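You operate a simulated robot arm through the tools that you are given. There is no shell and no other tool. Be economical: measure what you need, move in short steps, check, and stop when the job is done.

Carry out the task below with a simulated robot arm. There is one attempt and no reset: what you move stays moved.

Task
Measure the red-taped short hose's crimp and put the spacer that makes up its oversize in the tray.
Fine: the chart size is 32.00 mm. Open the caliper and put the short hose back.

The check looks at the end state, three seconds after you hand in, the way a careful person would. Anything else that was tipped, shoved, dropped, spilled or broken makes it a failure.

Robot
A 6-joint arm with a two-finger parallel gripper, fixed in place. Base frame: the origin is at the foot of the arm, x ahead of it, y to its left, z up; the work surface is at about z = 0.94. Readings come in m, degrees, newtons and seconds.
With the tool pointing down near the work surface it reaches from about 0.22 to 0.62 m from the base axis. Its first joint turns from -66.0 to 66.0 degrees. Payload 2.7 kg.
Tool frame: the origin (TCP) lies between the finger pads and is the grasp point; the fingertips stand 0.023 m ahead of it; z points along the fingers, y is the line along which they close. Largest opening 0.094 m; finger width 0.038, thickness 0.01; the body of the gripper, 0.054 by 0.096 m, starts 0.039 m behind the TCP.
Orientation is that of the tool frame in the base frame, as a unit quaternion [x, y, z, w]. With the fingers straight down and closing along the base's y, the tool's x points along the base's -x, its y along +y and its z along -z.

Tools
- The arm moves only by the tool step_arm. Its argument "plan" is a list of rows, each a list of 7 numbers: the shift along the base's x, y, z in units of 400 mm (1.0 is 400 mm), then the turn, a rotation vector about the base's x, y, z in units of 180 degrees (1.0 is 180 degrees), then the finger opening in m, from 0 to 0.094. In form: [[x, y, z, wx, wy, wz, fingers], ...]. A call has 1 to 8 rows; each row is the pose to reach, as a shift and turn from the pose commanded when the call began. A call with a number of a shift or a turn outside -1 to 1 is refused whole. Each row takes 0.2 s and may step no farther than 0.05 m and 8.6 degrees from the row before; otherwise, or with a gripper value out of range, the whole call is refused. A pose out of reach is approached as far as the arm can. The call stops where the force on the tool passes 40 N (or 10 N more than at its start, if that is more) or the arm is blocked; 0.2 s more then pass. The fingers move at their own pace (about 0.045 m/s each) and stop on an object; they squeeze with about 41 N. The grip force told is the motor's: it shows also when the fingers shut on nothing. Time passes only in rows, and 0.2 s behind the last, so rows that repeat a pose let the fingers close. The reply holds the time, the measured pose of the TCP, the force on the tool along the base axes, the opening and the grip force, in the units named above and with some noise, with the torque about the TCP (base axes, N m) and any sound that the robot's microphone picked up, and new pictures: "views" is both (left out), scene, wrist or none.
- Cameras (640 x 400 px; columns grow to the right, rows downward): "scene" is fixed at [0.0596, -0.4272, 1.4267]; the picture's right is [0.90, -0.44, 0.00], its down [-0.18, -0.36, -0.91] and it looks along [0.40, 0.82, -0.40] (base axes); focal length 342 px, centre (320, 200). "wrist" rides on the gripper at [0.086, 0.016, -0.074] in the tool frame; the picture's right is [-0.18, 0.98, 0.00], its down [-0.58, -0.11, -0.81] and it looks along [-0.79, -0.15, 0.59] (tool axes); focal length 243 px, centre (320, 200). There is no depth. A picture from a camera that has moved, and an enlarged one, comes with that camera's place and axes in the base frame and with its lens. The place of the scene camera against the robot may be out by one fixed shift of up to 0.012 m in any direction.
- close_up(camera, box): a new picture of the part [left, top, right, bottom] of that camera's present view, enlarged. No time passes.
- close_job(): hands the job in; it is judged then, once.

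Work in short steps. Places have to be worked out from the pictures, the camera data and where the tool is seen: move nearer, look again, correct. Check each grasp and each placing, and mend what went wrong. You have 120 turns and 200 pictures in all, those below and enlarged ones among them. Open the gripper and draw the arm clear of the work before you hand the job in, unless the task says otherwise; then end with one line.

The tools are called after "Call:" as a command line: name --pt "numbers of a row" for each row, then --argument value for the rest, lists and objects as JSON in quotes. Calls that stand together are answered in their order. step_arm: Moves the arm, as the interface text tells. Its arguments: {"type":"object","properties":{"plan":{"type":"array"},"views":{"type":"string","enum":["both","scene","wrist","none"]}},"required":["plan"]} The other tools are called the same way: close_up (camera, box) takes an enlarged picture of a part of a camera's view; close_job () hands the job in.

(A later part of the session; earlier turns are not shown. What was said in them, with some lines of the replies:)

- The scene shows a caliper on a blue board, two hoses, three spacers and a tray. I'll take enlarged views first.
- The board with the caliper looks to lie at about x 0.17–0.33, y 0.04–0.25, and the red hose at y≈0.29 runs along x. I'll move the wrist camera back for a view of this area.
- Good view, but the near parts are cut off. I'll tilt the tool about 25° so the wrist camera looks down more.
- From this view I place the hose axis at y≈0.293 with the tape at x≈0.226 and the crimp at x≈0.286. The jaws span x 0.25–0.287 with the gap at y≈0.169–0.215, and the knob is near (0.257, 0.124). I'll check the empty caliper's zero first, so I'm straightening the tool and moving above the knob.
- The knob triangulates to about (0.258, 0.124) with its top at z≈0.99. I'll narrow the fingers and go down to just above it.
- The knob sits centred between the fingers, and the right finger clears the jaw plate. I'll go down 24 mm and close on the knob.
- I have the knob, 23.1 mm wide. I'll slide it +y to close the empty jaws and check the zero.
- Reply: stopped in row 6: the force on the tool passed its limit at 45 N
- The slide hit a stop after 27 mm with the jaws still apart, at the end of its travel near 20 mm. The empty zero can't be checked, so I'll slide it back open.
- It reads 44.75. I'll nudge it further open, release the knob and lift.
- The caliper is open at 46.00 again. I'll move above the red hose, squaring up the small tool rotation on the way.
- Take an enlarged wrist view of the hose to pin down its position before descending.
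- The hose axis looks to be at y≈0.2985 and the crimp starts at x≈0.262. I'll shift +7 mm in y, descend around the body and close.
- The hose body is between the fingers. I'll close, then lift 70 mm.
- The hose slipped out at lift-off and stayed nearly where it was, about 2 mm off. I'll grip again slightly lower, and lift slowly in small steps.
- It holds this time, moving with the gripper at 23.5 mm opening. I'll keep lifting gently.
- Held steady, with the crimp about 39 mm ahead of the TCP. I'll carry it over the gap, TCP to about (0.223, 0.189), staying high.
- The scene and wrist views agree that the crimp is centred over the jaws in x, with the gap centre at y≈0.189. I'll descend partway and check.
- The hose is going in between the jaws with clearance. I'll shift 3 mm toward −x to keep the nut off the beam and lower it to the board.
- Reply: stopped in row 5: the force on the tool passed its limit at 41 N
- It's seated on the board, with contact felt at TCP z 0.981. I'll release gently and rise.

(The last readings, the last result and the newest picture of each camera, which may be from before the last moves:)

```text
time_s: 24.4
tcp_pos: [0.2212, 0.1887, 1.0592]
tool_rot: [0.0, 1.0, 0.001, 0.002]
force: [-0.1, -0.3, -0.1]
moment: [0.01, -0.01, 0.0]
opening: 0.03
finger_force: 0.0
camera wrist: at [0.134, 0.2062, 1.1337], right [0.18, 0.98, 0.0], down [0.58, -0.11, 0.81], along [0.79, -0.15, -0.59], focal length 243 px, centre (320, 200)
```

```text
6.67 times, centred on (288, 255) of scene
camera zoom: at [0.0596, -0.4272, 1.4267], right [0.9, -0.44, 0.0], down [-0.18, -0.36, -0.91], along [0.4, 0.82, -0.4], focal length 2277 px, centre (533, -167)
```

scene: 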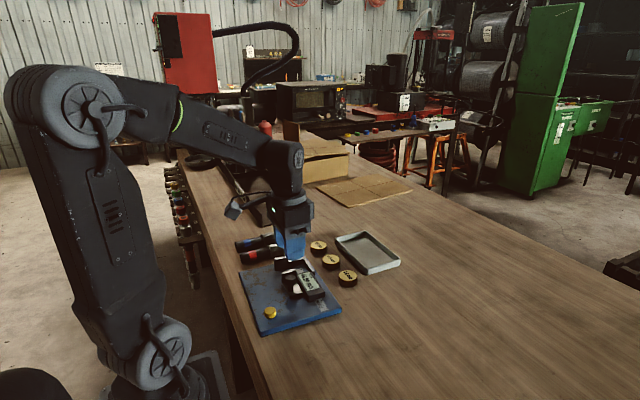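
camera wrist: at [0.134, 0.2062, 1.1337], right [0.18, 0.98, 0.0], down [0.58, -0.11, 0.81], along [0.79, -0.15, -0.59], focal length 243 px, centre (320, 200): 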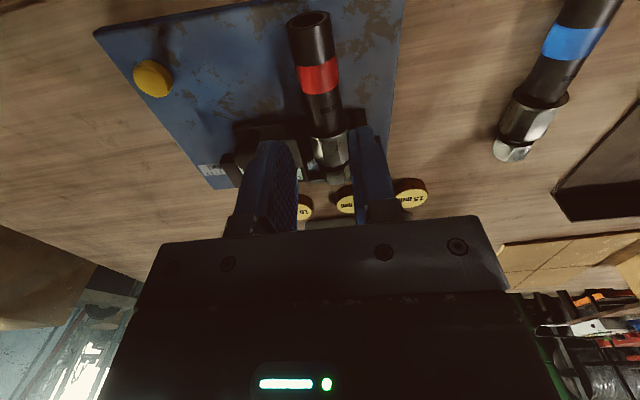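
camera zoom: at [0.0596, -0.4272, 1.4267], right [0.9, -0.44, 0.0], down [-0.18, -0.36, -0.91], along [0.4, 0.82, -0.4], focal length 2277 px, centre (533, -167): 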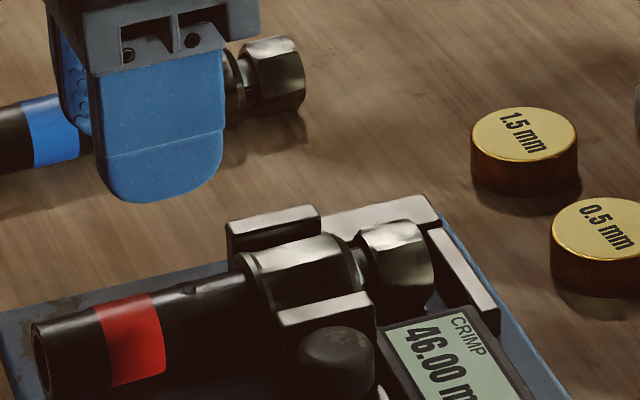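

The hose rests between the jaws and the display reads 46.00. I'll go back to the knob and grip it.

Call:
step_arm --pt "0.045 -0.08 0 0 0 0 0.031" --pt "0.0945 -0.1625 0 0 0 0 0.031" --pt "0.0945 -0.1625 -0.05 0 0 0 0.031" --views "wrist"

Call:
close_up --camera "wrist" --box '[220, 20, 440, 158]'

```text
time_s: 25.2
tcp_pos: [0.2593, 0.1266, 1.0413]
tool_rot: [0.001, 1.0, 0.001, 0.002]
force: [0.0, -0.4, 0.1]
moment: [0.03, 0.02, 0.01]
opening: 0.0308
finger_force: 0.0
camera wrist: at [0.1729, 0.1419, 1.1144], right [0.18, 0.98, 0.0], down [0.58, -0.11, 0.81], along [0.79, -0.15, -0.59], focal length 243 px, centre (320, 200)
```

wrist: 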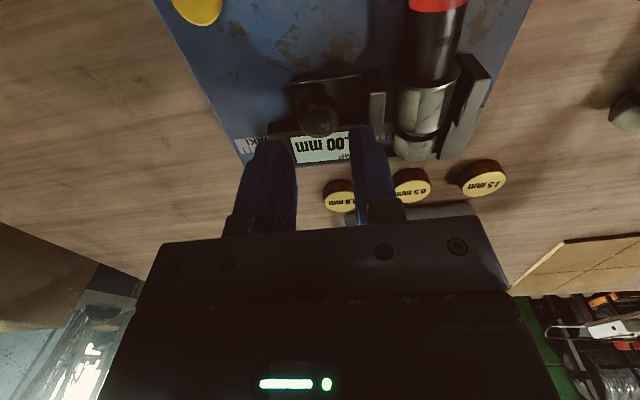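

```text
2.90 times, centred on (330, 89) of wrist
camera zoom: at [0.1729, 0.1419, 1.1144], right [0.18, 0.98, 0.0], down [0.58, -0.11, 0.81], along [0.79, -0.15, -0.59], focal length 703 px, centre (291, 522)
```

zoom: 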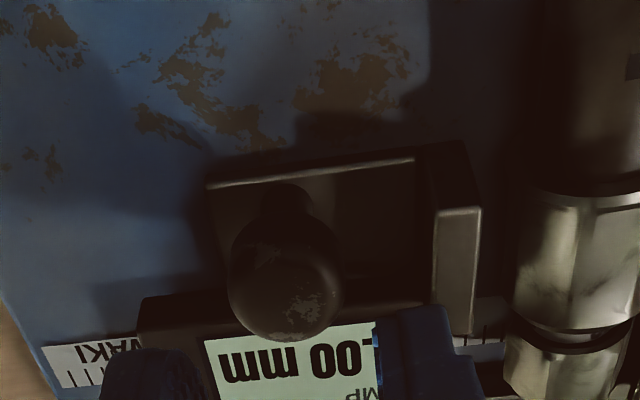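

The knob is centred between the fingers. I'll descend and grip it.

Call:
step_arm --pt "0 0 -0.04 0 0 0 0.031" --pt "0 0 -0.08 0 0 0 0.031" --pt "0 0 -0.107 0 0 0 0.031" --pt "0 0 -0.107 0 0 0 0.02" --pt "0 0 -0.107 0 0 0 0.01" --pt "0 0 -0.107 0 0 0 0.01" --views "none"

Call:
step_arm --pt "0 0.006 0 0 0 0 0.01" --pt "0 0.012 0 0 0 0 0.01" --pt "0 0.018 0 0 0 0 0.01" --pt "0 0.024 0 0 0 0 0.01" --pt "0 0.029 0 0 0 0 0.01" --pt "0 0.033 0 0 0 0 0.01" --pt "0 0.037 0 0 0 0 0.01" --pt "0 0.041 0 0 0 0 0.01" --views "wrist"

Call:
close_up --camera "scene" --box '[240, 235, 336, 295]'

```text
time_s: 26.6
tcp_pos: [0.259, 0.1252, 0.9983]
tool_rot: [-0.001, 1.0, 0.001, 0.002]
force: [-1.4, -0.3, 1.2]
moment: [0.01, -0.25, 0.08]
opening: 0.0232
finger_force: 40.8
```

```text
time_s: 28.6
tcp_pos: [0.2596, 0.1385, 0.9987]
tool_rot: [0.0, 1.0, -0.002, 0.002]
force: [2.8, -9.1, 2.8]
moment: [-0.21, 0.0, 0.1]
opening: 0.0234
finger_force: 40.9
stopped in row 8: the force on the tool passed its limit at 41 N (the readings are from after the stop); the commanded pose is now the measured one
camera wrist: at [0.1732, 0.1559, 1.0714], right [0.18, 0.98, 0.0], down [0.58, -0.1, 0.81], along [0.8, -0.15, -0.59], focal length 243 px, centre (320, 200)
```

wrist: 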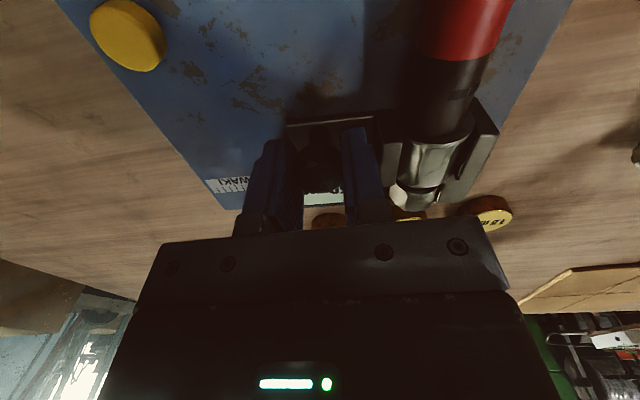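

```text
6.67 times, centred on (288, 265) of scene
camera zoom: at [0.0596, -0.4274, 1.4266], right [0.9, -0.44, 0.0], down [-0.18, -0.36, -0.91], along [0.4, 0.82, -0.4], focal length 2277 px, centre (533, -233)
```

zoom: 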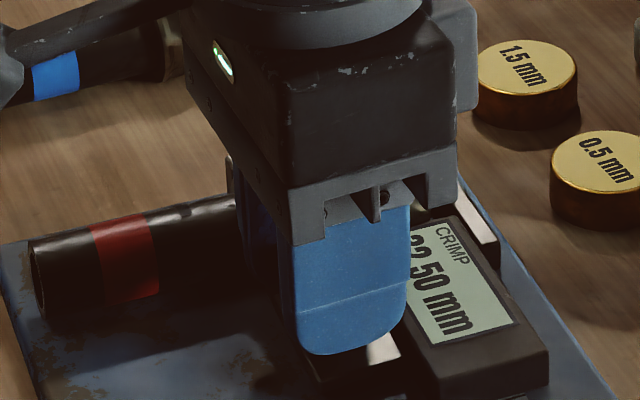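

Contact came at 41 N and the display shows "?2.50". I'll release the knob and rise to read the whole number.

Call:
step_arm --pt "0 0 0 0 0 0 0.031" --pt "0 0 0 0 0 0 0.031" --pt "0 0 0.03 0 0 0 0.031" --pt "0 0 0.08 0 0 0 0.031" --pt "0 0 0.14 0 0 0 0.031" --pt "0 0 0.2 0 0 0 0.031" --views "wrist"

Call:
close_up --camera "scene" --box '[240, 235, 336, 295]'

Call:
close_up --camera "wrist" --box '[240, 40, 480, 190]'

```text
time_s: 29.9
tcp_pos: [0.2609, 0.1402, 1.0777]
tool_rot: [0.0, 1.0, -0.002, 0.003]
force: [-0.3, -1.0, -0.2]
moment: [-0.06, 0.02, -0.01]
opening: 0.0308
finger_force: 0.1
camera wrist: at [0.1738, 0.1573, 1.1517], right [0.18, 0.98, 0.0], down [0.58, -0.11, 0.81], along [0.8, -0.15, -0.59], focal length 243 px, centre (320, 200)
```

wrist: 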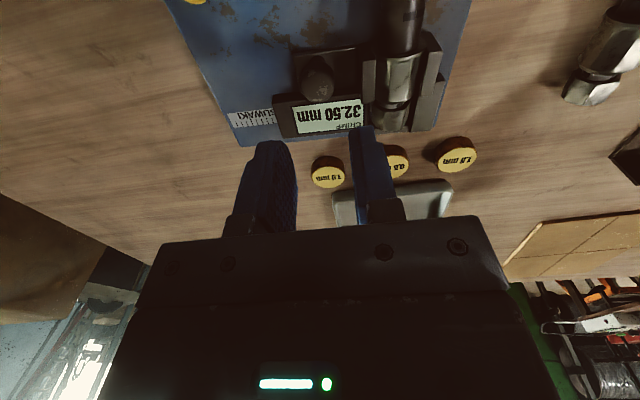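

```text
6.67 times, centred on (288, 265) of scene
camera zoom: at [0.0595, -0.4272, 1.4267], right [0.9, -0.44, 0.0], down [-0.18, -0.36, -0.91], along [0.4, 0.82, -0.4], focal length 2277 px, centre (533, -233)
```

zoom: 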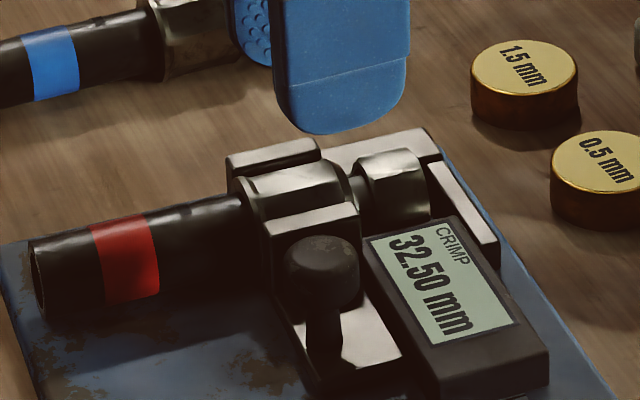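

```text
2.67 times, centred on (360, 115) of wrist
camera zoom: at [0.1738, 0.1573, 1.1517], right [0.18, 0.98, 0.0], down [0.58, -0.11, 0.81], along [0.8, -0.15, -0.59], focal length 647 px, centre (213, 427)
```

zoom: 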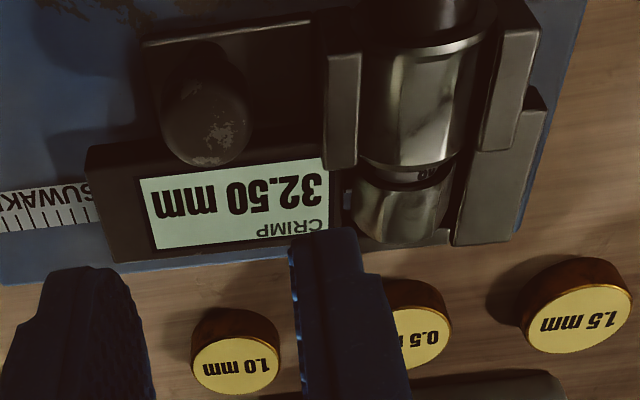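

Reading 32.50 mm. Before trusting it, I'll look closer to see that the jaws touch the crimp itself and not the collar ring.

Call:
close_up --camera "wrist" --box '[340, 10, 460, 85]'

Call:
close_up --camera "scene" --box '[268, 250, 308, 275]'

```text
5.33 times, centred on (400, 48) of wrist
camera zoom: at [0.1738, 0.1573, 1.1517], right [0.18, 0.98, 0.0], down [0.58, -0.11, 0.81], along [0.8, -0.15, -0.59], focal length 1294 px, centre (-107, 1013)
```

zoom: 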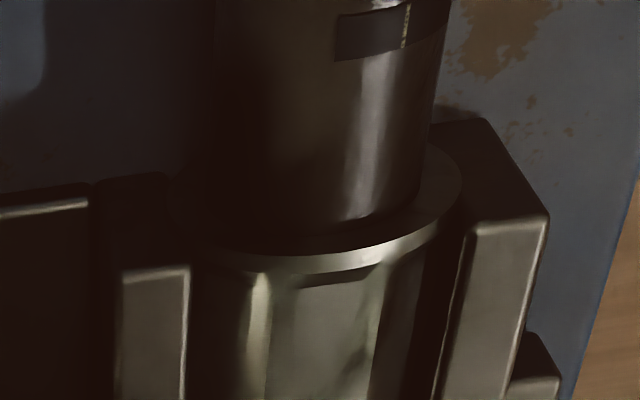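

```text
16.00 times, centred on (288, 262) of scene
camera zoom: at [0.0595, -0.4272, 1.4267], right [0.9, -0.44, 0.0], down [-0.18, -0.36, -0.91], along [0.4, 0.82, -0.4], focal length 5465 px, centre (832, -800)
```

zoom: 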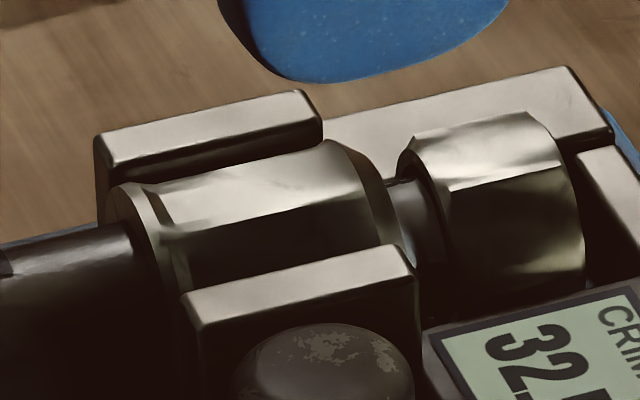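

The ring can only make the reading bigger, and 32.50 is already the smallest reading any of the three spacers fits, so the oversize is 0.50 mm. I'll re-grip the knob and open the caliper.

Call:
step_arm --pt "0 0 -0.06 0 0 0 0.031" --pt "0 0 -0.12 0 0 0 0.031" --pt "0 0 -0.17 0 0 0 0.031" --pt "0 0 -0.2 0 0 0 0.031" --pt "0 0 -0.2 0 0 0 0.02" --pt "0 0 -0.2 0 0 0 0.01" --pt "0 0 -0.2 0 0 0 0.01" --views "none"

Call:
step_arm --pt "0 -0.006 0 0 0 0 0.01" --pt "0 -0.014 0 0 0 0 0.01" --pt "0 -0.022 0 0 0 0 0.01" --pt "0 -0.03 0 0 0 0 0.01" --pt "0 -0.036 0 0 0 0 0.01" --pt "0 -0.039 0 0 0 0 0.01" --views "none"

Call:
close_up --camera "scene" --box '[240, 235, 336, 295]'

```text
time_s: 31.6
tcp_pos: [0.2603, 0.1381, 0.9978]
tool_rot: [0.0, 1.0, -0.004, 0.003]
force: [4.8, -22.5, 0.1]
moment: [-0.3, -0.37, 0.07]
opening: 0.0234
finger_force: 40.4
```

```text
time_s: 33.0
tcp_pos: [0.2593, 0.1233, 0.9981]
tool_rot: [-0.001, 1.0, -0.001, 0.002]
force: [-0.2, 13.0, -0.2]
moment: [0.1, 0.26, 0.05]
opening: 0.0233
finger_force: 41.4
```

```text
6.67 times, centred on (288, 265) of scene
camera zoom: at [0.0597, -0.4268, 1.4268], right [0.9, -0.44, 0.0], down [-0.18, -0.36, -0.91], along [0.4, 0.82, -0.4], focal length 2277 px, centre (533, -233)
```

zoom: 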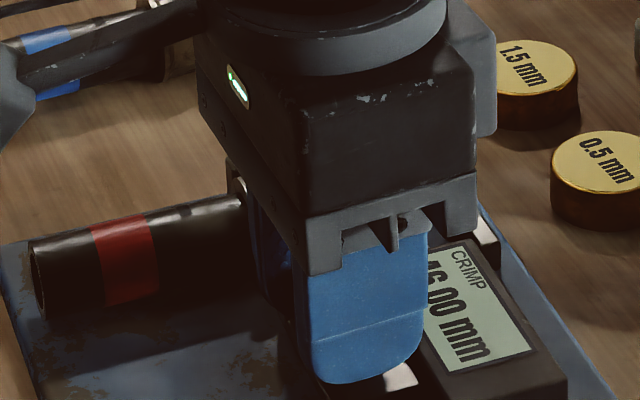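

Back at 46.00. I'll release, rise, and move above the hose body to re-grip it.

Call:
step_arm --pt "0 0.003 0 0 0 0 0.031" --pt "0 0.003 0 0 0 0 0.031" --pt "0 0.003 0.04 0 0 0 0.031" --pt "0 0.003 0.1 0 0 0 0.031" --pt "0 0.003 0.17 0 0 0 0.031" --pt "-0.05 0.08 0.17 0 0 0 0.04" --pt "-0.1 0.17 0.17 0 0 0 0.04" --views "wrist"

Call:
close_up --camera "scene" --box '[240, 225, 336, 285]'

Call:
close_up --camera "wrist" --box '[230, 0, 470, 150]'

```text
time_s: 34.5
tcp_pos: [0.2179, 0.1909, 1.0673]
tool_rot: [0.0, 1.0, -0.003, 0.002]
force: [-0.1, -0.4, -0.3]
moment: [-0.02, 0.0, 0.0]
opening: 0.0402
finger_force: 0.1
camera wrist: at [0.1321, 0.2081, 1.1407], right [0.18, 0.98, 0.0], down [0.58, -0.11, 0.81], along [0.8, -0.15, -0.59], focal length 243 px, centre (320, 200)
```

wrist: 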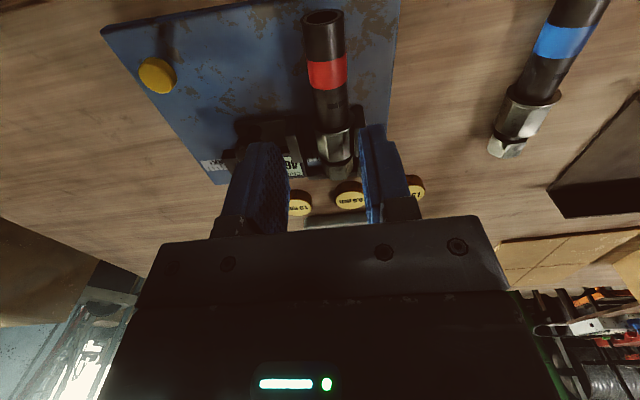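

```text
6.67 times, centred on (288, 255) of scene
camera zoom: at [0.0595, -0.4272, 1.4267], right [0.9, -0.44, 0.0], down [-0.18, -0.36, -0.91], along [0.4, 0.82, -0.4], focal length 2277 px, centre (533, -167)
```

zoom: 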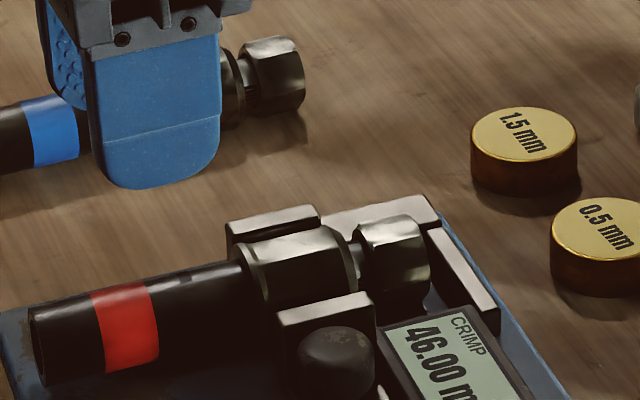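

```text
2.67 times, centred on (350, 75) of wrist
camera zoom: at [0.1321, 0.2081, 1.1407], right [0.18, 0.98, 0.0], down [0.58, -0.11, 0.81], along [0.8, -0.15, -0.59], focal length 647 px, centre (240, 533)
```

zoom: 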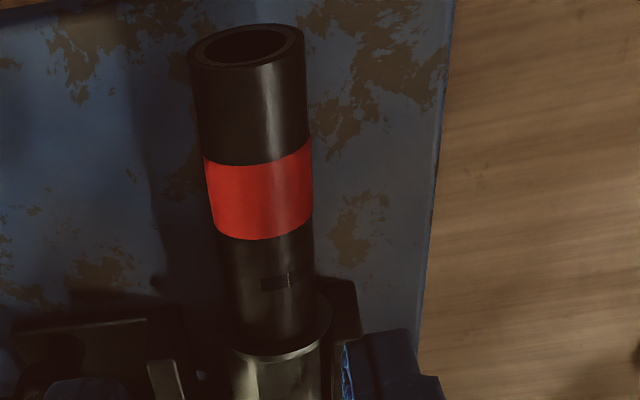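

The hose now lies at y≈0.198, parallel to x. I'll descend and grip it at x≈0.221.

Call:
step_arm --pt "0.0075 0.0175 -0.04 0 0 0 0.04" --pt "0.0075 0.0175 -0.1 0 0 0 0.04" --pt "0.0075 0.0175 -0.16 0 0 0 0.04" --pt "0.0075 0.0175 -0.2 0 0 0 0.04" --pt "0.0075 0.0175 -0.22 0 0 0 0.04" --pt "0.0075 0.0175 -0.22 0 0 0 0.02" --pt "0.0075 0.0175 -0.22 0 0 0 0.0" --pt "0.0075 0.0175 -0.22 0 0 0 0.0" --views "wrist"

Call:
step_arm --pt "0 0 0.005 0 0 0 0.0" --pt "0 0 0.012 0 0 0 0.0" --pt "0 0 0.022 0 0 0 0.0" --pt "0 0 0.035 0 0 0 0.0" --pt "0 0 0.05 0 0 0 0.0" --views "wrist"

Call:
close_up --camera "scene" --box '[240, 225, 336, 285]'

```text
time_s: 36.2
tcp_pos: [0.2227, 0.1962, 0.9791]
tool_rot: [0.004, 1.0, -0.001, 0.004]
force: [3.4, -14.0, 8.5]
moment: [0.09, -0.08, -1.22]
opening: 0.0251
finger_force: 40.7
stopped in row 8: the force on the tool passed its limit at 44 N (the readings are from after the stop); the commanded pose is now the measured one
camera wrist: at [0.1364, 0.2144, 1.0524], right [0.19, 0.98, 0.0], down [0.58, -0.11, 0.81], along [0.8, -0.16, -0.59], focal length 243 px, centre (320, 200)
```

wrist: 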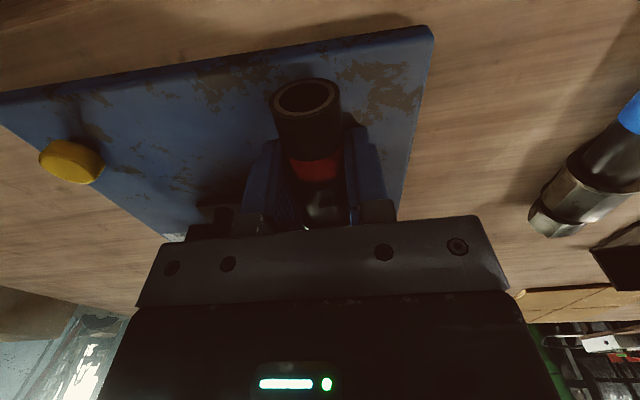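

```text
time_s: 37.4
tcp_pos: [0.2218, 0.1954, 0.9978]
tool_rot: [0.001, 1.0, -0.003, 0.002]
force: [-2.0, -17.1, -12.6]
moment: [-0.34, 0.77, -1.06]
opening: 0.0241
finger_force: 41.5
camera wrist: at [0.1353, 0.2136, 1.071], right [0.19, 0.98, 0.0], down [0.58, -0.11, 0.81], along [0.79, -0.15, -0.59], focal length 243 px, centre (320, 200)
```

wrist: 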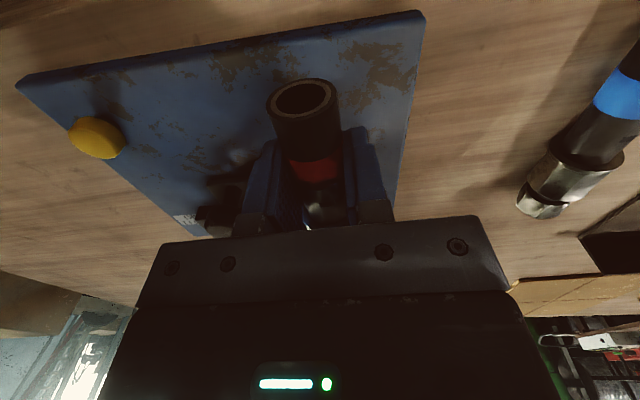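

```text
6.67 times, centred on (288, 255) of scene
camera zoom: at [0.0596, -0.4276, 1.4266], right [0.9, -0.44, 0.0], down [-0.18, -0.36, -0.91], along [0.4, 0.82, -0.4], focal length 2277 px, centre (533, -167)
```

zoom: 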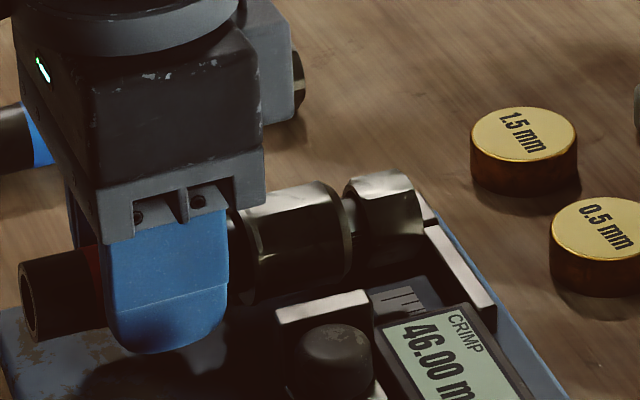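

The hose is lifting but pressing against the fixed jaw with Fy about −17 N. I'll back off 4 mm in −y, then lift out.

Call:
step_arm --pt "0 -0.006 0.0 0 0 0 0.0" --pt "0 -0.011 0.0 0 0 0 0.0" --pt "0 -0.011 0.015 0 0 0 0.0" --pt "0 -0.011 0.035 0 0 0 0.0" --pt "0 -0.011 0.055 0 0 0 0.0" --pt "0 -0.011 0.08 0 0 0 0.0" --pt "0 -0.011 0.105 0 0 0 0.0" --pt "0 -0.011 0.12 0 0 0 0.0" --views "wrist"

Call:
close_up --camera "scene" --box '[240, 210, 336, 270]'

```text
time_s: 39.2
tcp_pos: [0.2226, 0.1939, 1.0472]
tool_rot: [0.001, 1.0, -0.001, 0.004]
force: [1.1, 0.4, -1.9]
moment: [0.02, 0.07, -0.02]
opening: 0.0241
finger_force: 40.9
camera wrist: at [0.1359, 0.211, 1.1202], right [0.19, 0.98, 0.0], down [0.58, -0.11, 0.81], along [0.8, -0.15, -0.59], focal length 243 px, centre (320, 200)
```

wrist: 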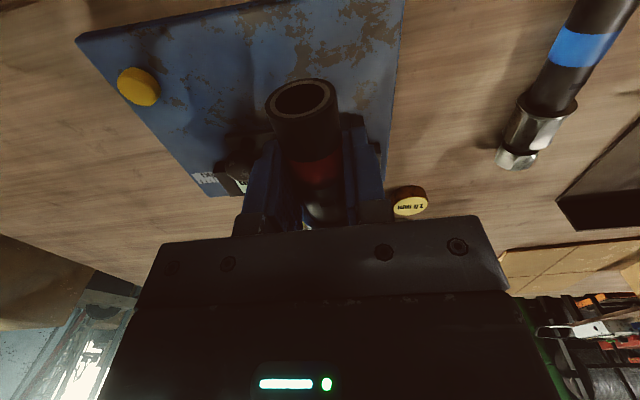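

```text
6.67 times, centred on (288, 240) of scene
camera zoom: at [0.0596, -0.4272, 1.4267], right [0.9, -0.44, 0.0], down [-0.18, -0.36, -0.91], along [0.4, 0.82, -0.4], focal length 2277 px, centre (533, -67)
```

zoom: 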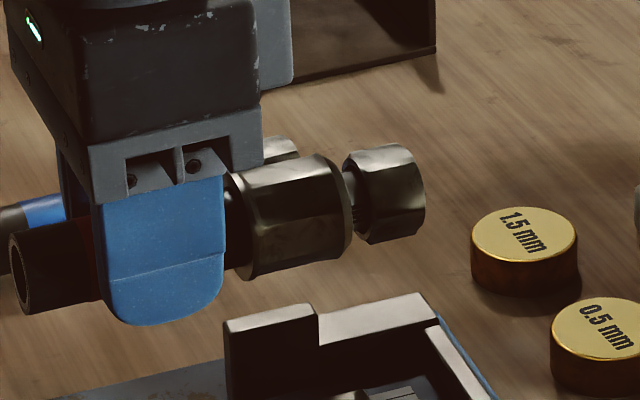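

Free and level, with the same relative grip as before. I'll carry it back over its original place.

Call:
step_arm --pt "0.005 0.04 0 0 0 0 0.0" --pt "0.01 0.09 0 0 0 0 0.0" --pt "0.016 0.14 0 0 0 0 0.0" --pt "0.022 0.19 0 0 0 0 0.0" --pt "0.028 0.235 0 0 0 0 0.0" --pt "0.03 0.265 0 0 0 0 0.0" --pt "0.03 0.265 -0.03 0 0 0 0.0" --pt "0.03 0.265 -0.07 0 0 0 0.0" --views "wrist"

Call:
close_up --camera "scene" --box '[226, 220, 322, 280]'

```text
time_s: 41.0
tcp_pos: [0.2359, 0.2987, 1.0191]
tool_rot: [0.002, 1.0, 0.0, 0.003]
force: [0.6, -0.4, -1.4]
moment: [0.01, 0.06, -0.01]
opening: 0.0239
finger_force: 40.8
camera wrist: at [0.1486, 0.3163, 1.0921], right [0.19, 0.98, 0.0], down [0.57, -0.11, 0.81], along [0.8, -0.15, -0.59], focal length 243 px, centre (320, 200)
```

wrist: 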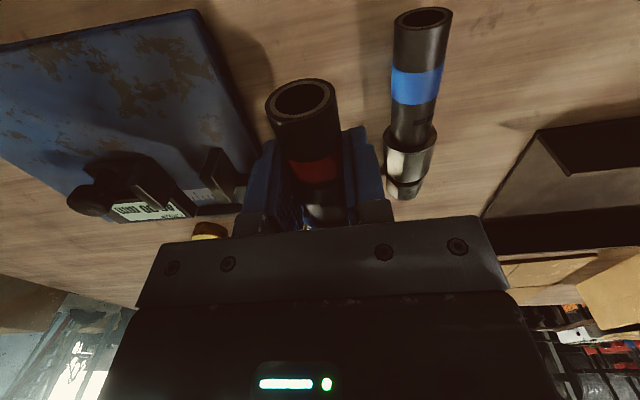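

```text
6.67 times, centred on (274, 250) of scene
camera zoom: at [0.0596, -0.4272, 1.4267], right [0.9, -0.44, 0.0], down [-0.18, -0.36, -0.91], along [0.4, 0.82, -0.4], focal length 2277 px, centre (627, -133)
```

zoom: 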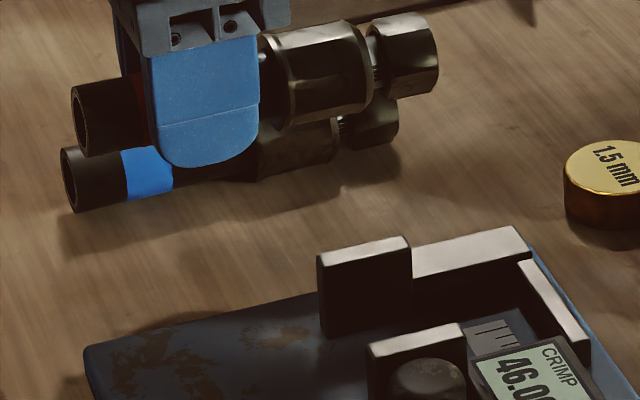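

Lined up above its old spot. I'll lower it to the table slowly.

Call:
step_arm --pt "0 0 -0.025 0 0 0 0.0" --pt "0 0 -0.055 0 0 0 0.0" --pt "0 0 -0.085 0 0 0 0.0" --pt "0 0 -0.105 0 0 0 0.0" --pt "0 0 -0.118 0 0 0 0.0" --pt "0 0 -0.124 0 0 0 0.0" --pt "0 0 -0.128 0 0 0 0.0" --views "none"

Call:
close_up --camera "scene" --box '[226, 220, 322, 280]'

```text
time_s: 42.6
tcp_pos: [0.236, 0.2998, 0.9682]
tool_rot: [0.002, 1.0, -0.002, 0.003]
force: [0.2, 0.6, -1.6]
moment: [0.03, 0.12, -0.01]
opening: 0.0236
finger_force: 41.0
```

```text
6.67 times, centred on (274, 250) of scene
camera zoom: at [0.0596, -0.4272, 1.4267], right [0.9, -0.44, 0.0], down [-0.18, -0.36, -0.91], along [0.4, 0.82, -0.4], focal length 2277 px, centre (627, -133)
```

zoom: 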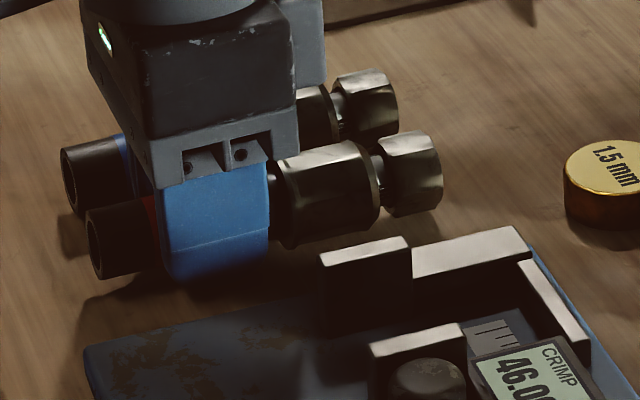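

It's still 2–3 mm above the table and about 3 mm toward −x of the original. I'll correct both.

Call:
step_arm --pt "0.005 0 0 0 0 0 0.0" --pt "0.0075 0 -0.003 0 0 0 0.0" --pt "0.0075 0 -0.006 0 0 0 0.0" --pt "0.0075 0 -0.009 0 0 0 0.0" --views "none"

Call:
close_up --camera "scene" --box '[226, 220, 322, 280]'

```text
time_s: 43.6
tcp_pos: [0.2368, 0.2992, 0.9639]
tool_rot: [0.002, 1.0, 0.001, 0.004]
force: [-1.7, -5.5, 7.7]
moment: [-0.07, -0.5, -0.36]
opening: 0.0237
finger_force: 40.8
```

```text
6.67 times, centred on (274, 250) of scene
camera zoom: at [0.0594, -0.4274, 1.4266], right [0.9, -0.44, 0.0], down [-0.18, -0.36, -0.91], along [0.4, 0.82, -0.4], focal length 2277 px, centre (627, -133)
```

zoom: 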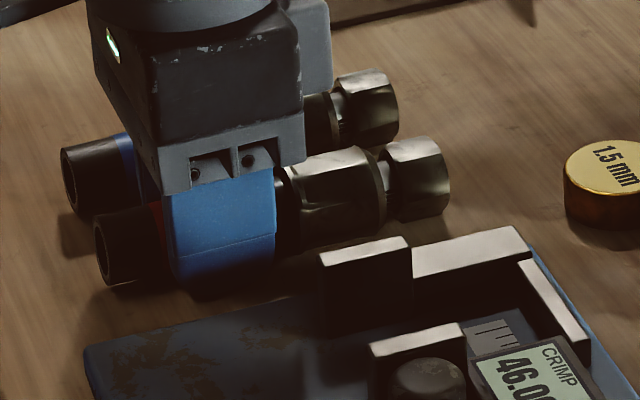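

Contact at +7.7 N, and the position now matches the original. I'll release and rise.

Call:
step_arm --pt "0 0 0.002 0 0 0 0.026" --pt "0 0 0.003 0 0 0 0.04" --pt "0 0 0.003 0 0 0 0.04" --pt "0 0 0.04 0 0 0 0.04" --pt "0 0 0.11 0 0 0 0.04" --pt "0 0 0.2 0 0 0 0.04" --pt "0 0 0.3 0 0 0 0.04" --views "wrist"

Call:
close_up --camera "scene" --box '[226, 220, 322, 280]'

Call:
close_up --camera "scene" --box '[280, 220, 420, 307]'

```text
time_s: 45.2
tcp_pos: [0.2367, 0.299, 1.0852]
tool_rot: [0.002, 1.0, 0.0, 0.003]
force: [0.5, -0.2, 0.8]
moment: [0.01, 0.02, -0.01]
opening: 0.0398
finger_force: 0.0
camera wrist: at [0.1504, 0.3171, 1.158], right [0.19, 0.98, 0.0], down [0.58, -0.11, 0.81], along [0.8, -0.15, -0.59], focal length 243 px, centre (320, 200)
```

wrist: 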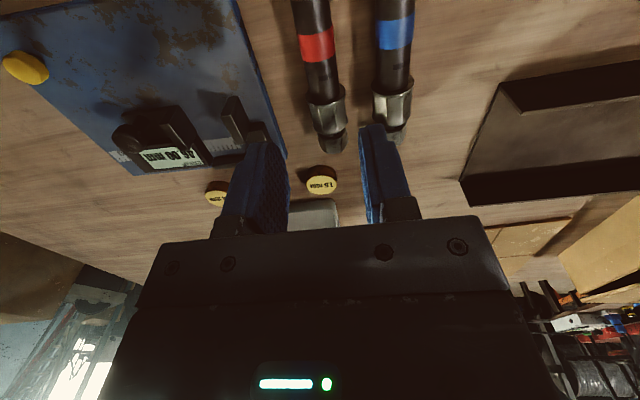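

```text
6.67 times, centred on (274, 250) of scene
camera zoom: at [0.0596, -0.4272, 1.4267], right [0.9, -0.44, 0.0], down [-0.18, -0.36, -0.91], along [0.4, 0.82, -0.4], focal length 2277 px, centre (627, -133)
```

zoom: 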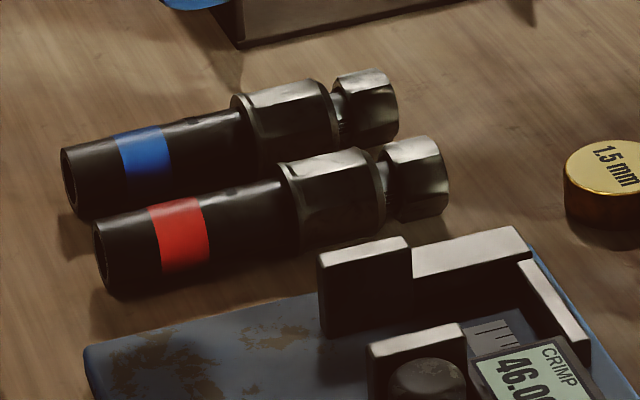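

```text
4.57 times, centred on (350, 264) of scene
camera zoom: at [0.0596, -0.4272, 1.4267], right [0.9, -0.44, 0.0], down [-0.18, -0.36, -0.91], along [0.4, 0.82, -0.4], focal length 1561 px, centre (183, -90)
```

zoom: 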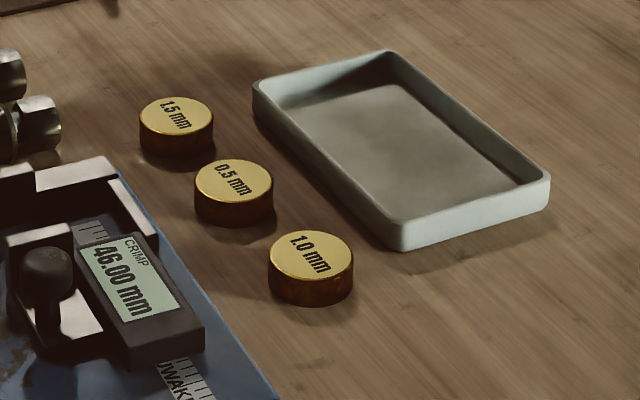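

The hose is back as it was, and the 0.5 mm spacer is the middle one at about (0.385, 0.199). I'll move above it.

Call:
step_arm --pt "0.0925 -0.0625 0 0 0 0 0.054" --pt "0.185 -0.125 0 0 0 0 0.054" --pt "0.2775 -0.1875 0 0 0 0 0.054" --pt "0.365 -0.25 0 0 0 0 0.054" --pt "0.365 -0.25 -0.05 0 0 0 0.054" --views "wrist"

Call:
close_up --camera "scene" --box '[280, 220, 420, 307]'

```text
time_s: 46.4
tcp_pos: [0.3839, 0.1991, 1.0633]
tool_rot: [0.001, 1.0, -0.001, 0.003]
force: [0.1, -0.8, -0.2]
moment: [0.01, 0.01, 0.01]
opening: 0.0539
finger_force: 0.0
camera wrist: at [0.297, 0.2167, 1.137], right [0.19, 0.98, 0.0], down [0.57, -0.11, 0.81], along [0.8, -0.15, -0.59], focal length 243 px, centre (320, 200)
```

wrist: 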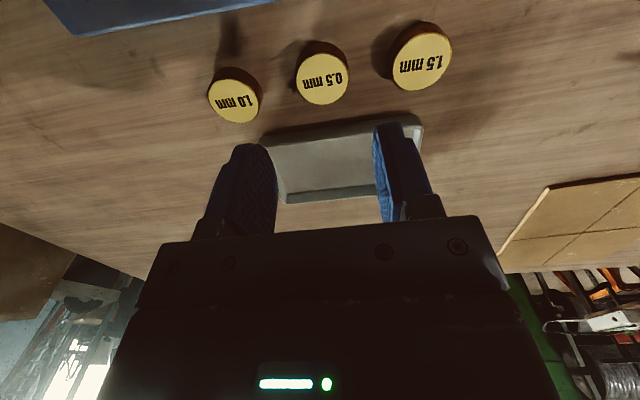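

```text
4.57 times, centred on (350, 264) of scene
camera zoom: at [0.0596, -0.4272, 1.4267], right [0.9, -0.44, 0.0], down [-0.18, -0.36, -0.91], along [0.4, 0.82, -0.4], focal length 1561 px, centre (183, -90)
```

zoom: 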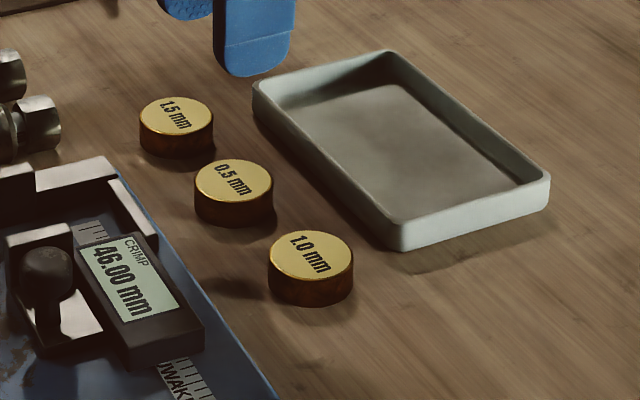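

The spacer is at about (0.388, 0.2015) and 39 mm wide, with room for the fingers on both sides. I'll descend and close.

Call:
step_arm --pt "0.01 0.006 -0.05 0 0 0 0.054" --pt "0.01 0.006 -0.11 0 0 0 0.054" --pt "0.01 0.006 -0.17 0 0 0 0.054" --pt "0.01 0.006 -0.21 0 0 0 0.054" --pt "0.01 0.006 -0.236 0 0 0 0.054" --views "wrist"

Call:
close_up --camera "scene" --box '[280, 220, 420, 307]'

```text
time_s: 47.6
tcp_pos: [0.3886, 0.203, 0.9685]
tool_rot: [0.002, 1.0, -0.001, 0.004]
force: [-0.5, -0.3, -0.2]
moment: [-0.02, 0.0, -0.02]
opening: 0.0542
finger_force: 0.1
camera wrist: at [0.3011, 0.2203, 1.0418], right [0.19, 0.98, 0.0], down [0.57, -0.11, 0.81], along [0.8, -0.15, -0.59], focal length 243 px, centre (320, 200)
```

wrist: 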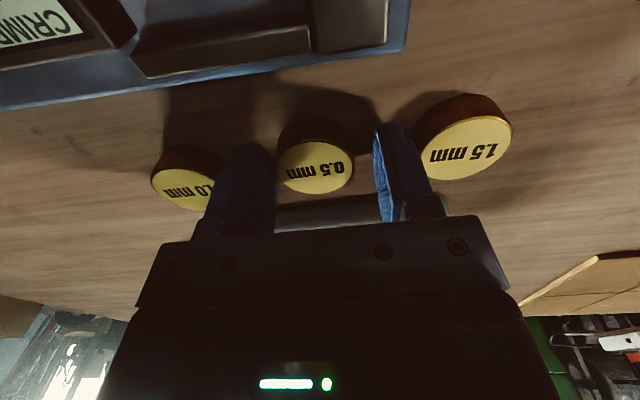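

```text
4.57 times, centred on (350, 264) of scene
camera zoom: at [0.0596, -0.4272, 1.4267], right [0.9, -0.44, 0.0], down [-0.18, -0.36, -0.91], along [0.4, 0.82, -0.4], focal length 1561 px, centre (183, -90)
```

zoom: 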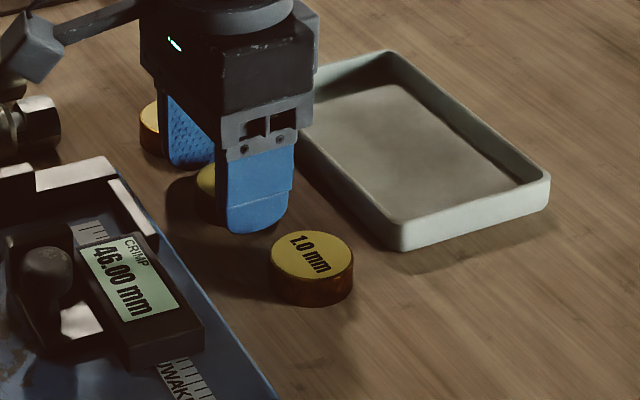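

The spacer is between the fingers, with its centre about 3 mm toward −x. I'll adjust, close, and lift slowly.

Call:
step_arm --pt "-0.007 0 0 0 0 0 0.054" --pt "-0.007 0 -0.003 0 0 0 0.045" --pt "-0.007 0 -0.003 0 0 0 0.03" --pt "-0.007 0 -0.003 0 0 0 0.02" --pt "-0.007 0 -0.003 0 0 0 0.02" --views "none"

Call:
step_arm --pt "0 0 0.006 0 0 0 0.02" --pt "0 0 0.015 0 0 0 0.02" --pt "0 0 0.03 0 0 0 0.02" --pt "0 0 0.055 0 0 0 0.02" --pt "0 0 0.085 0 0 0 0.02" --pt "0 0 0.12 0 0 0 0.02" --pt "0 0 0.155 0 0 0 0.02" --views "wrist"

Call:
close_up --camera "scene" --box '[280, 200, 420, 287]'

```text
time_s: 48.8
tcp_pos: [0.3857, 0.2033, 0.966]
tool_rot: [0.002, 1.0, -0.001, 0.003]
force: [0.3, -1.4, 3.7]
moment: [-0.08, 0.03, -0.04]
opening: 0.0404
finger_force: 40.8
```

```text
time_s: 50.4
tcp_pos: [0.3836, 0.2023, 1.0314]
tool_rot: [0.001, 1.0, 0.0, 0.003]
force: [-0.1, 0.1, -2.1]
moment: [0.0, 0.01, 0.01]
opening: 0.0406
finger_force: 41.1
camera wrist: at [0.2973, 0.2194, 1.1044], right [0.19, 0.98, 0.0], down [0.57, -0.11, 0.81], along [0.8, -0.15, -0.59], focal length 243 px, centre (320, 200)
```

wrist: 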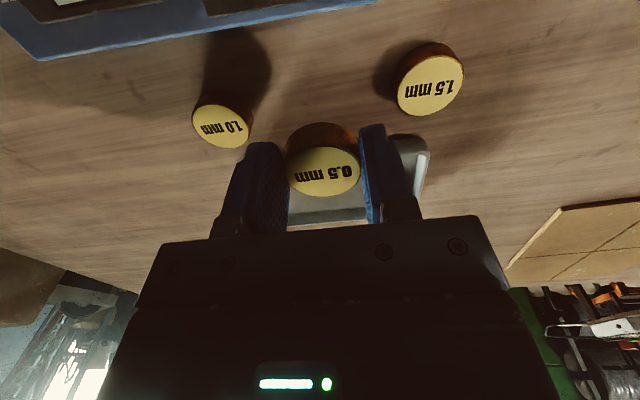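

```text
4.57 times, centred on (350, 244) of scene
camera zoom: at [0.0596, -0.4272, 1.4267], right [0.9, -0.44, 0.0], down [-0.18, -0.36, -0.91], along [0.4, 0.82, -0.4], focal length 1561 px, centre (183, 1)
```

zoom: 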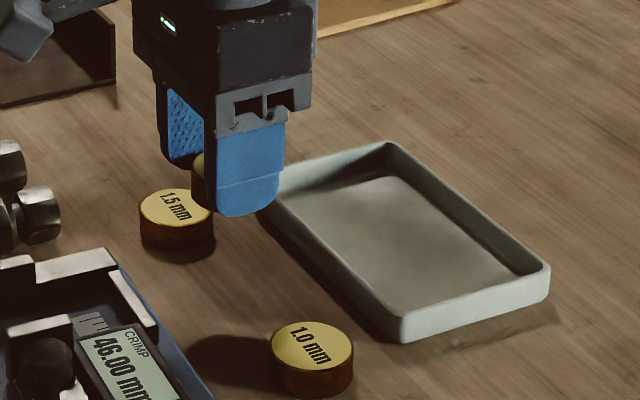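

Held at 40.6 mm. I'll carry it over the tray, centred near (0.48, 0.206).

Call:
step_arm --pt "0.05 0.002 0.01 0 0 0 0.02" --pt "0.11 0.004 0.02 0 0 0 0.02" --pt "0.17 0.006 0.02 0 0 0 0.02" --pt "0.215 0.0075 0.02 0 0 0 0.02" --pt "0.236 0.0075 0.02 0 0 0 0.02" --views "wrist"

Call:
close_up --camera "scene" --box '[300, 200, 440, 287]'

```text
time_s: 51.6
tcp_pos: [0.4803, 0.2052, 1.0389]
tool_rot: [0.002, 1.0, -0.001, 0.003]
force: [-0.3, 0.3, -1.7]
moment: [-0.05, 0.01, 0.02]
opening: 0.0407
finger_force: 41.3
camera wrist: at [0.3935, 0.2219, 1.1116], right [0.19, 0.98, 0.0], down [0.58, -0.11, 0.81], along [0.8, -0.15, -0.59], focal length 243 px, centre (320, 200)
```

wrist: 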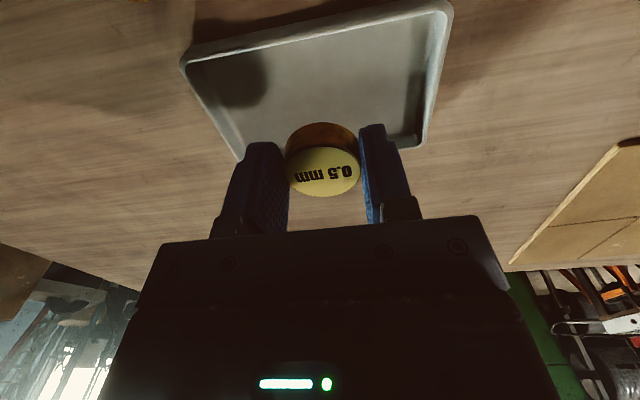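

```text
4.57 times, centred on (370, 244) of scene
camera zoom: at [0.0596, -0.4272, 1.4267], right [0.9, -0.44, 0.0], down [-0.18, -0.36, -0.91], along [0.4, 0.82, -0.4], focal length 1561 px, centre (91, 1)
```

zoom: 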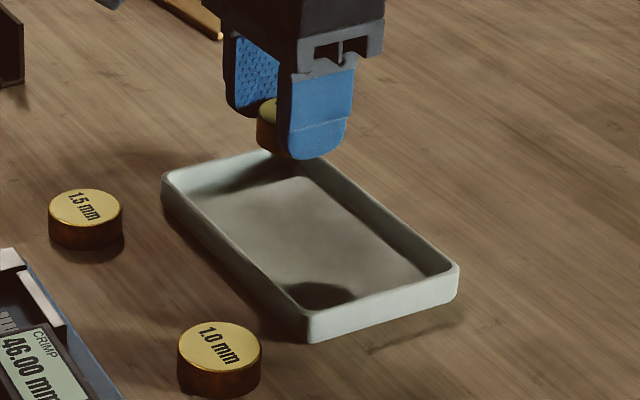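

The tray spans x 0.445–0.538 and y 0.13–0.28, so its centre is (0.492, 0.205). I'll shift +10 mm in x and lower the spacer to the tray floor.

Call:
step_arm --pt "0.02 0 -0.03 0 0 0 0.02" --pt "0.025 0 -0.07 0 0 0 0.02" --pt "0.025 0 -0.11 0 0 0 0.02" --pt "0.025 0 -0.14 0 0 0 0.02" --pt "0.025 0 -0.155 0 0 0 0.02" --pt "0.025 0 -0.162 0 0 0 0.02" --pt "0.025 0 -0.166 0 0 0 0.02" --views "wrist"

Call:
close_up --camera "scene" --box '[300, 210, 420, 285]'

```text
time_s: 53.2
tcp_pos: [0.4902, 0.2048, 0.9717]
tool_rot: [0.002, 1.0, -0.001, 0.004]
force: [-1.3, -0.9, 2.1]
moment: [-0.04, 0.06, 0.04]
opening: 0.0406
finger_force: 40.8
camera wrist: at [0.4031, 0.2222, 1.0451], right [0.19, 0.98, 0.0], down [0.57, -0.11, 0.81], along [0.8, -0.15, -0.58], focal length 243 px, centre (320, 200)
```

wrist: 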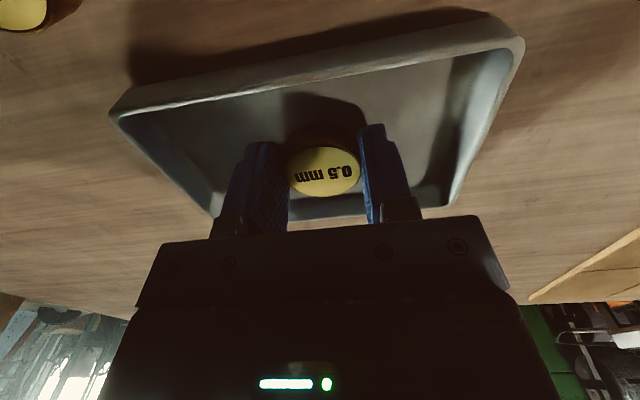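

```text
5.33 times, centred on (360, 248) of scene
camera zoom: at [0.0595, -0.4272, 1.4267], right [0.9, -0.44, 0.0], down [-0.18, -0.36, -0.91], along [0.4, 0.82, -0.4], focal length 1822 px, centre (107, -53)
```

zoom: 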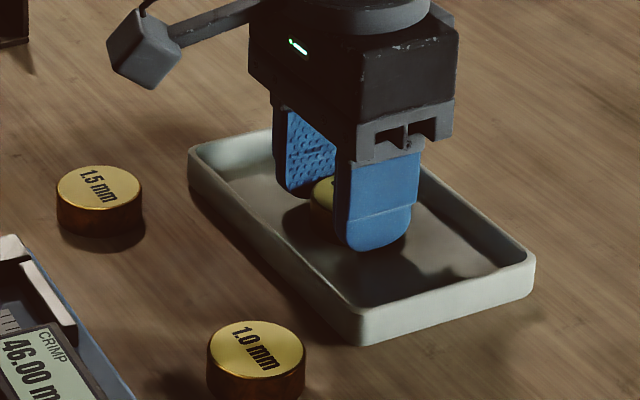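

The spacer is touching the tray floor. I'll release it, rise, and draw back clear.

Call:
step_arm --pt "0.025 0 0 0 0 0 0.041" --pt "0 0 0 0 0 0 0.055" --pt "0 0 0 0 0 0 0.055" --pt "0 0 0.04 0 0 0 0.055" --pt "0 0 0.12 0 0 0 0.055" --pt "0 0 0.22 0 0 0 0.07" --pt "0 0 0.33 0 0 0 0.09" --pt "-0.05 0 0.43 0 0 0 0.09" --views "both"

Call:
close_up --camera "scene" --box '[220, 220, 420, 345]'

```text
time_s: 55.0
tcp_pos: [0.4696, 0.2042, 1.1424]
tool_rot: [0.003, 1.0, -0.001, 0.003]
force: [0.0, -0.6, 0.2]
moment: [-0.03, -0.01, -0.01]
opening: 0.09
finger_force: 0.0
camera wrist: at [0.3828, 0.2208, 1.2155], right [0.19, 0.98, 0.0], down [0.58, -0.11, 0.81], along [0.8, -0.15, -0.59], focal length 243 px, centre (320, 200)
```

scene: 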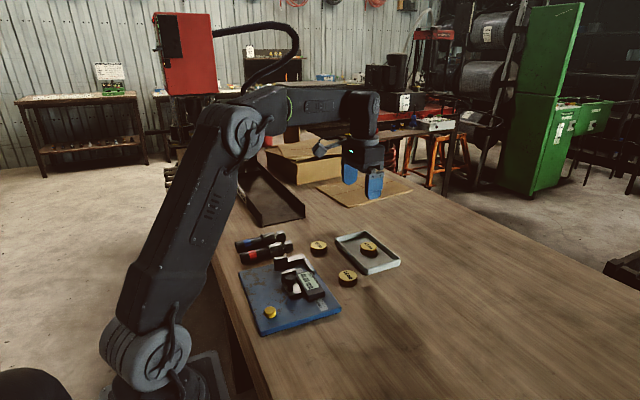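
wrist: 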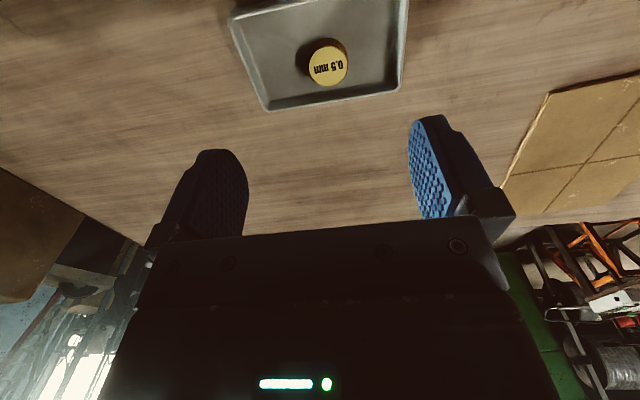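

```text
3.20 times, centred on (320, 282) of scene
camera zoom: at [0.0595, -0.4272, 1.4267], right [0.9, -0.44, 0.0], down [-0.18, -0.36, -0.91], along [0.4, 0.82, -0.4], focal length 1093 px, centre (320, -64)
```

zoom: 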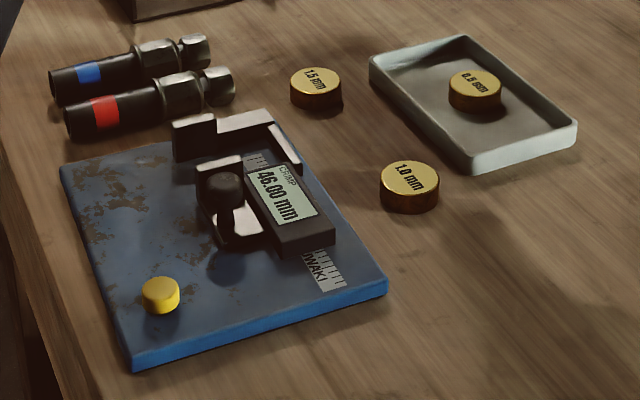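

The 0.5 mm spacer sits flat in the tray, the caliper is open at 46.00, the red hose is back, and the arm is clear. I'm handing in.

Call:
close_job

```text
The job is handed in.
```

The red-taped hose's crimp measured 32.50 mm, 0.50 mm over the 32.00 mm chart size, so the 0.5 mm spacer is in the tray, the caliper is open at 46.00 mm and the hose is back in place; the caliper board moved about 1 mm along the way.
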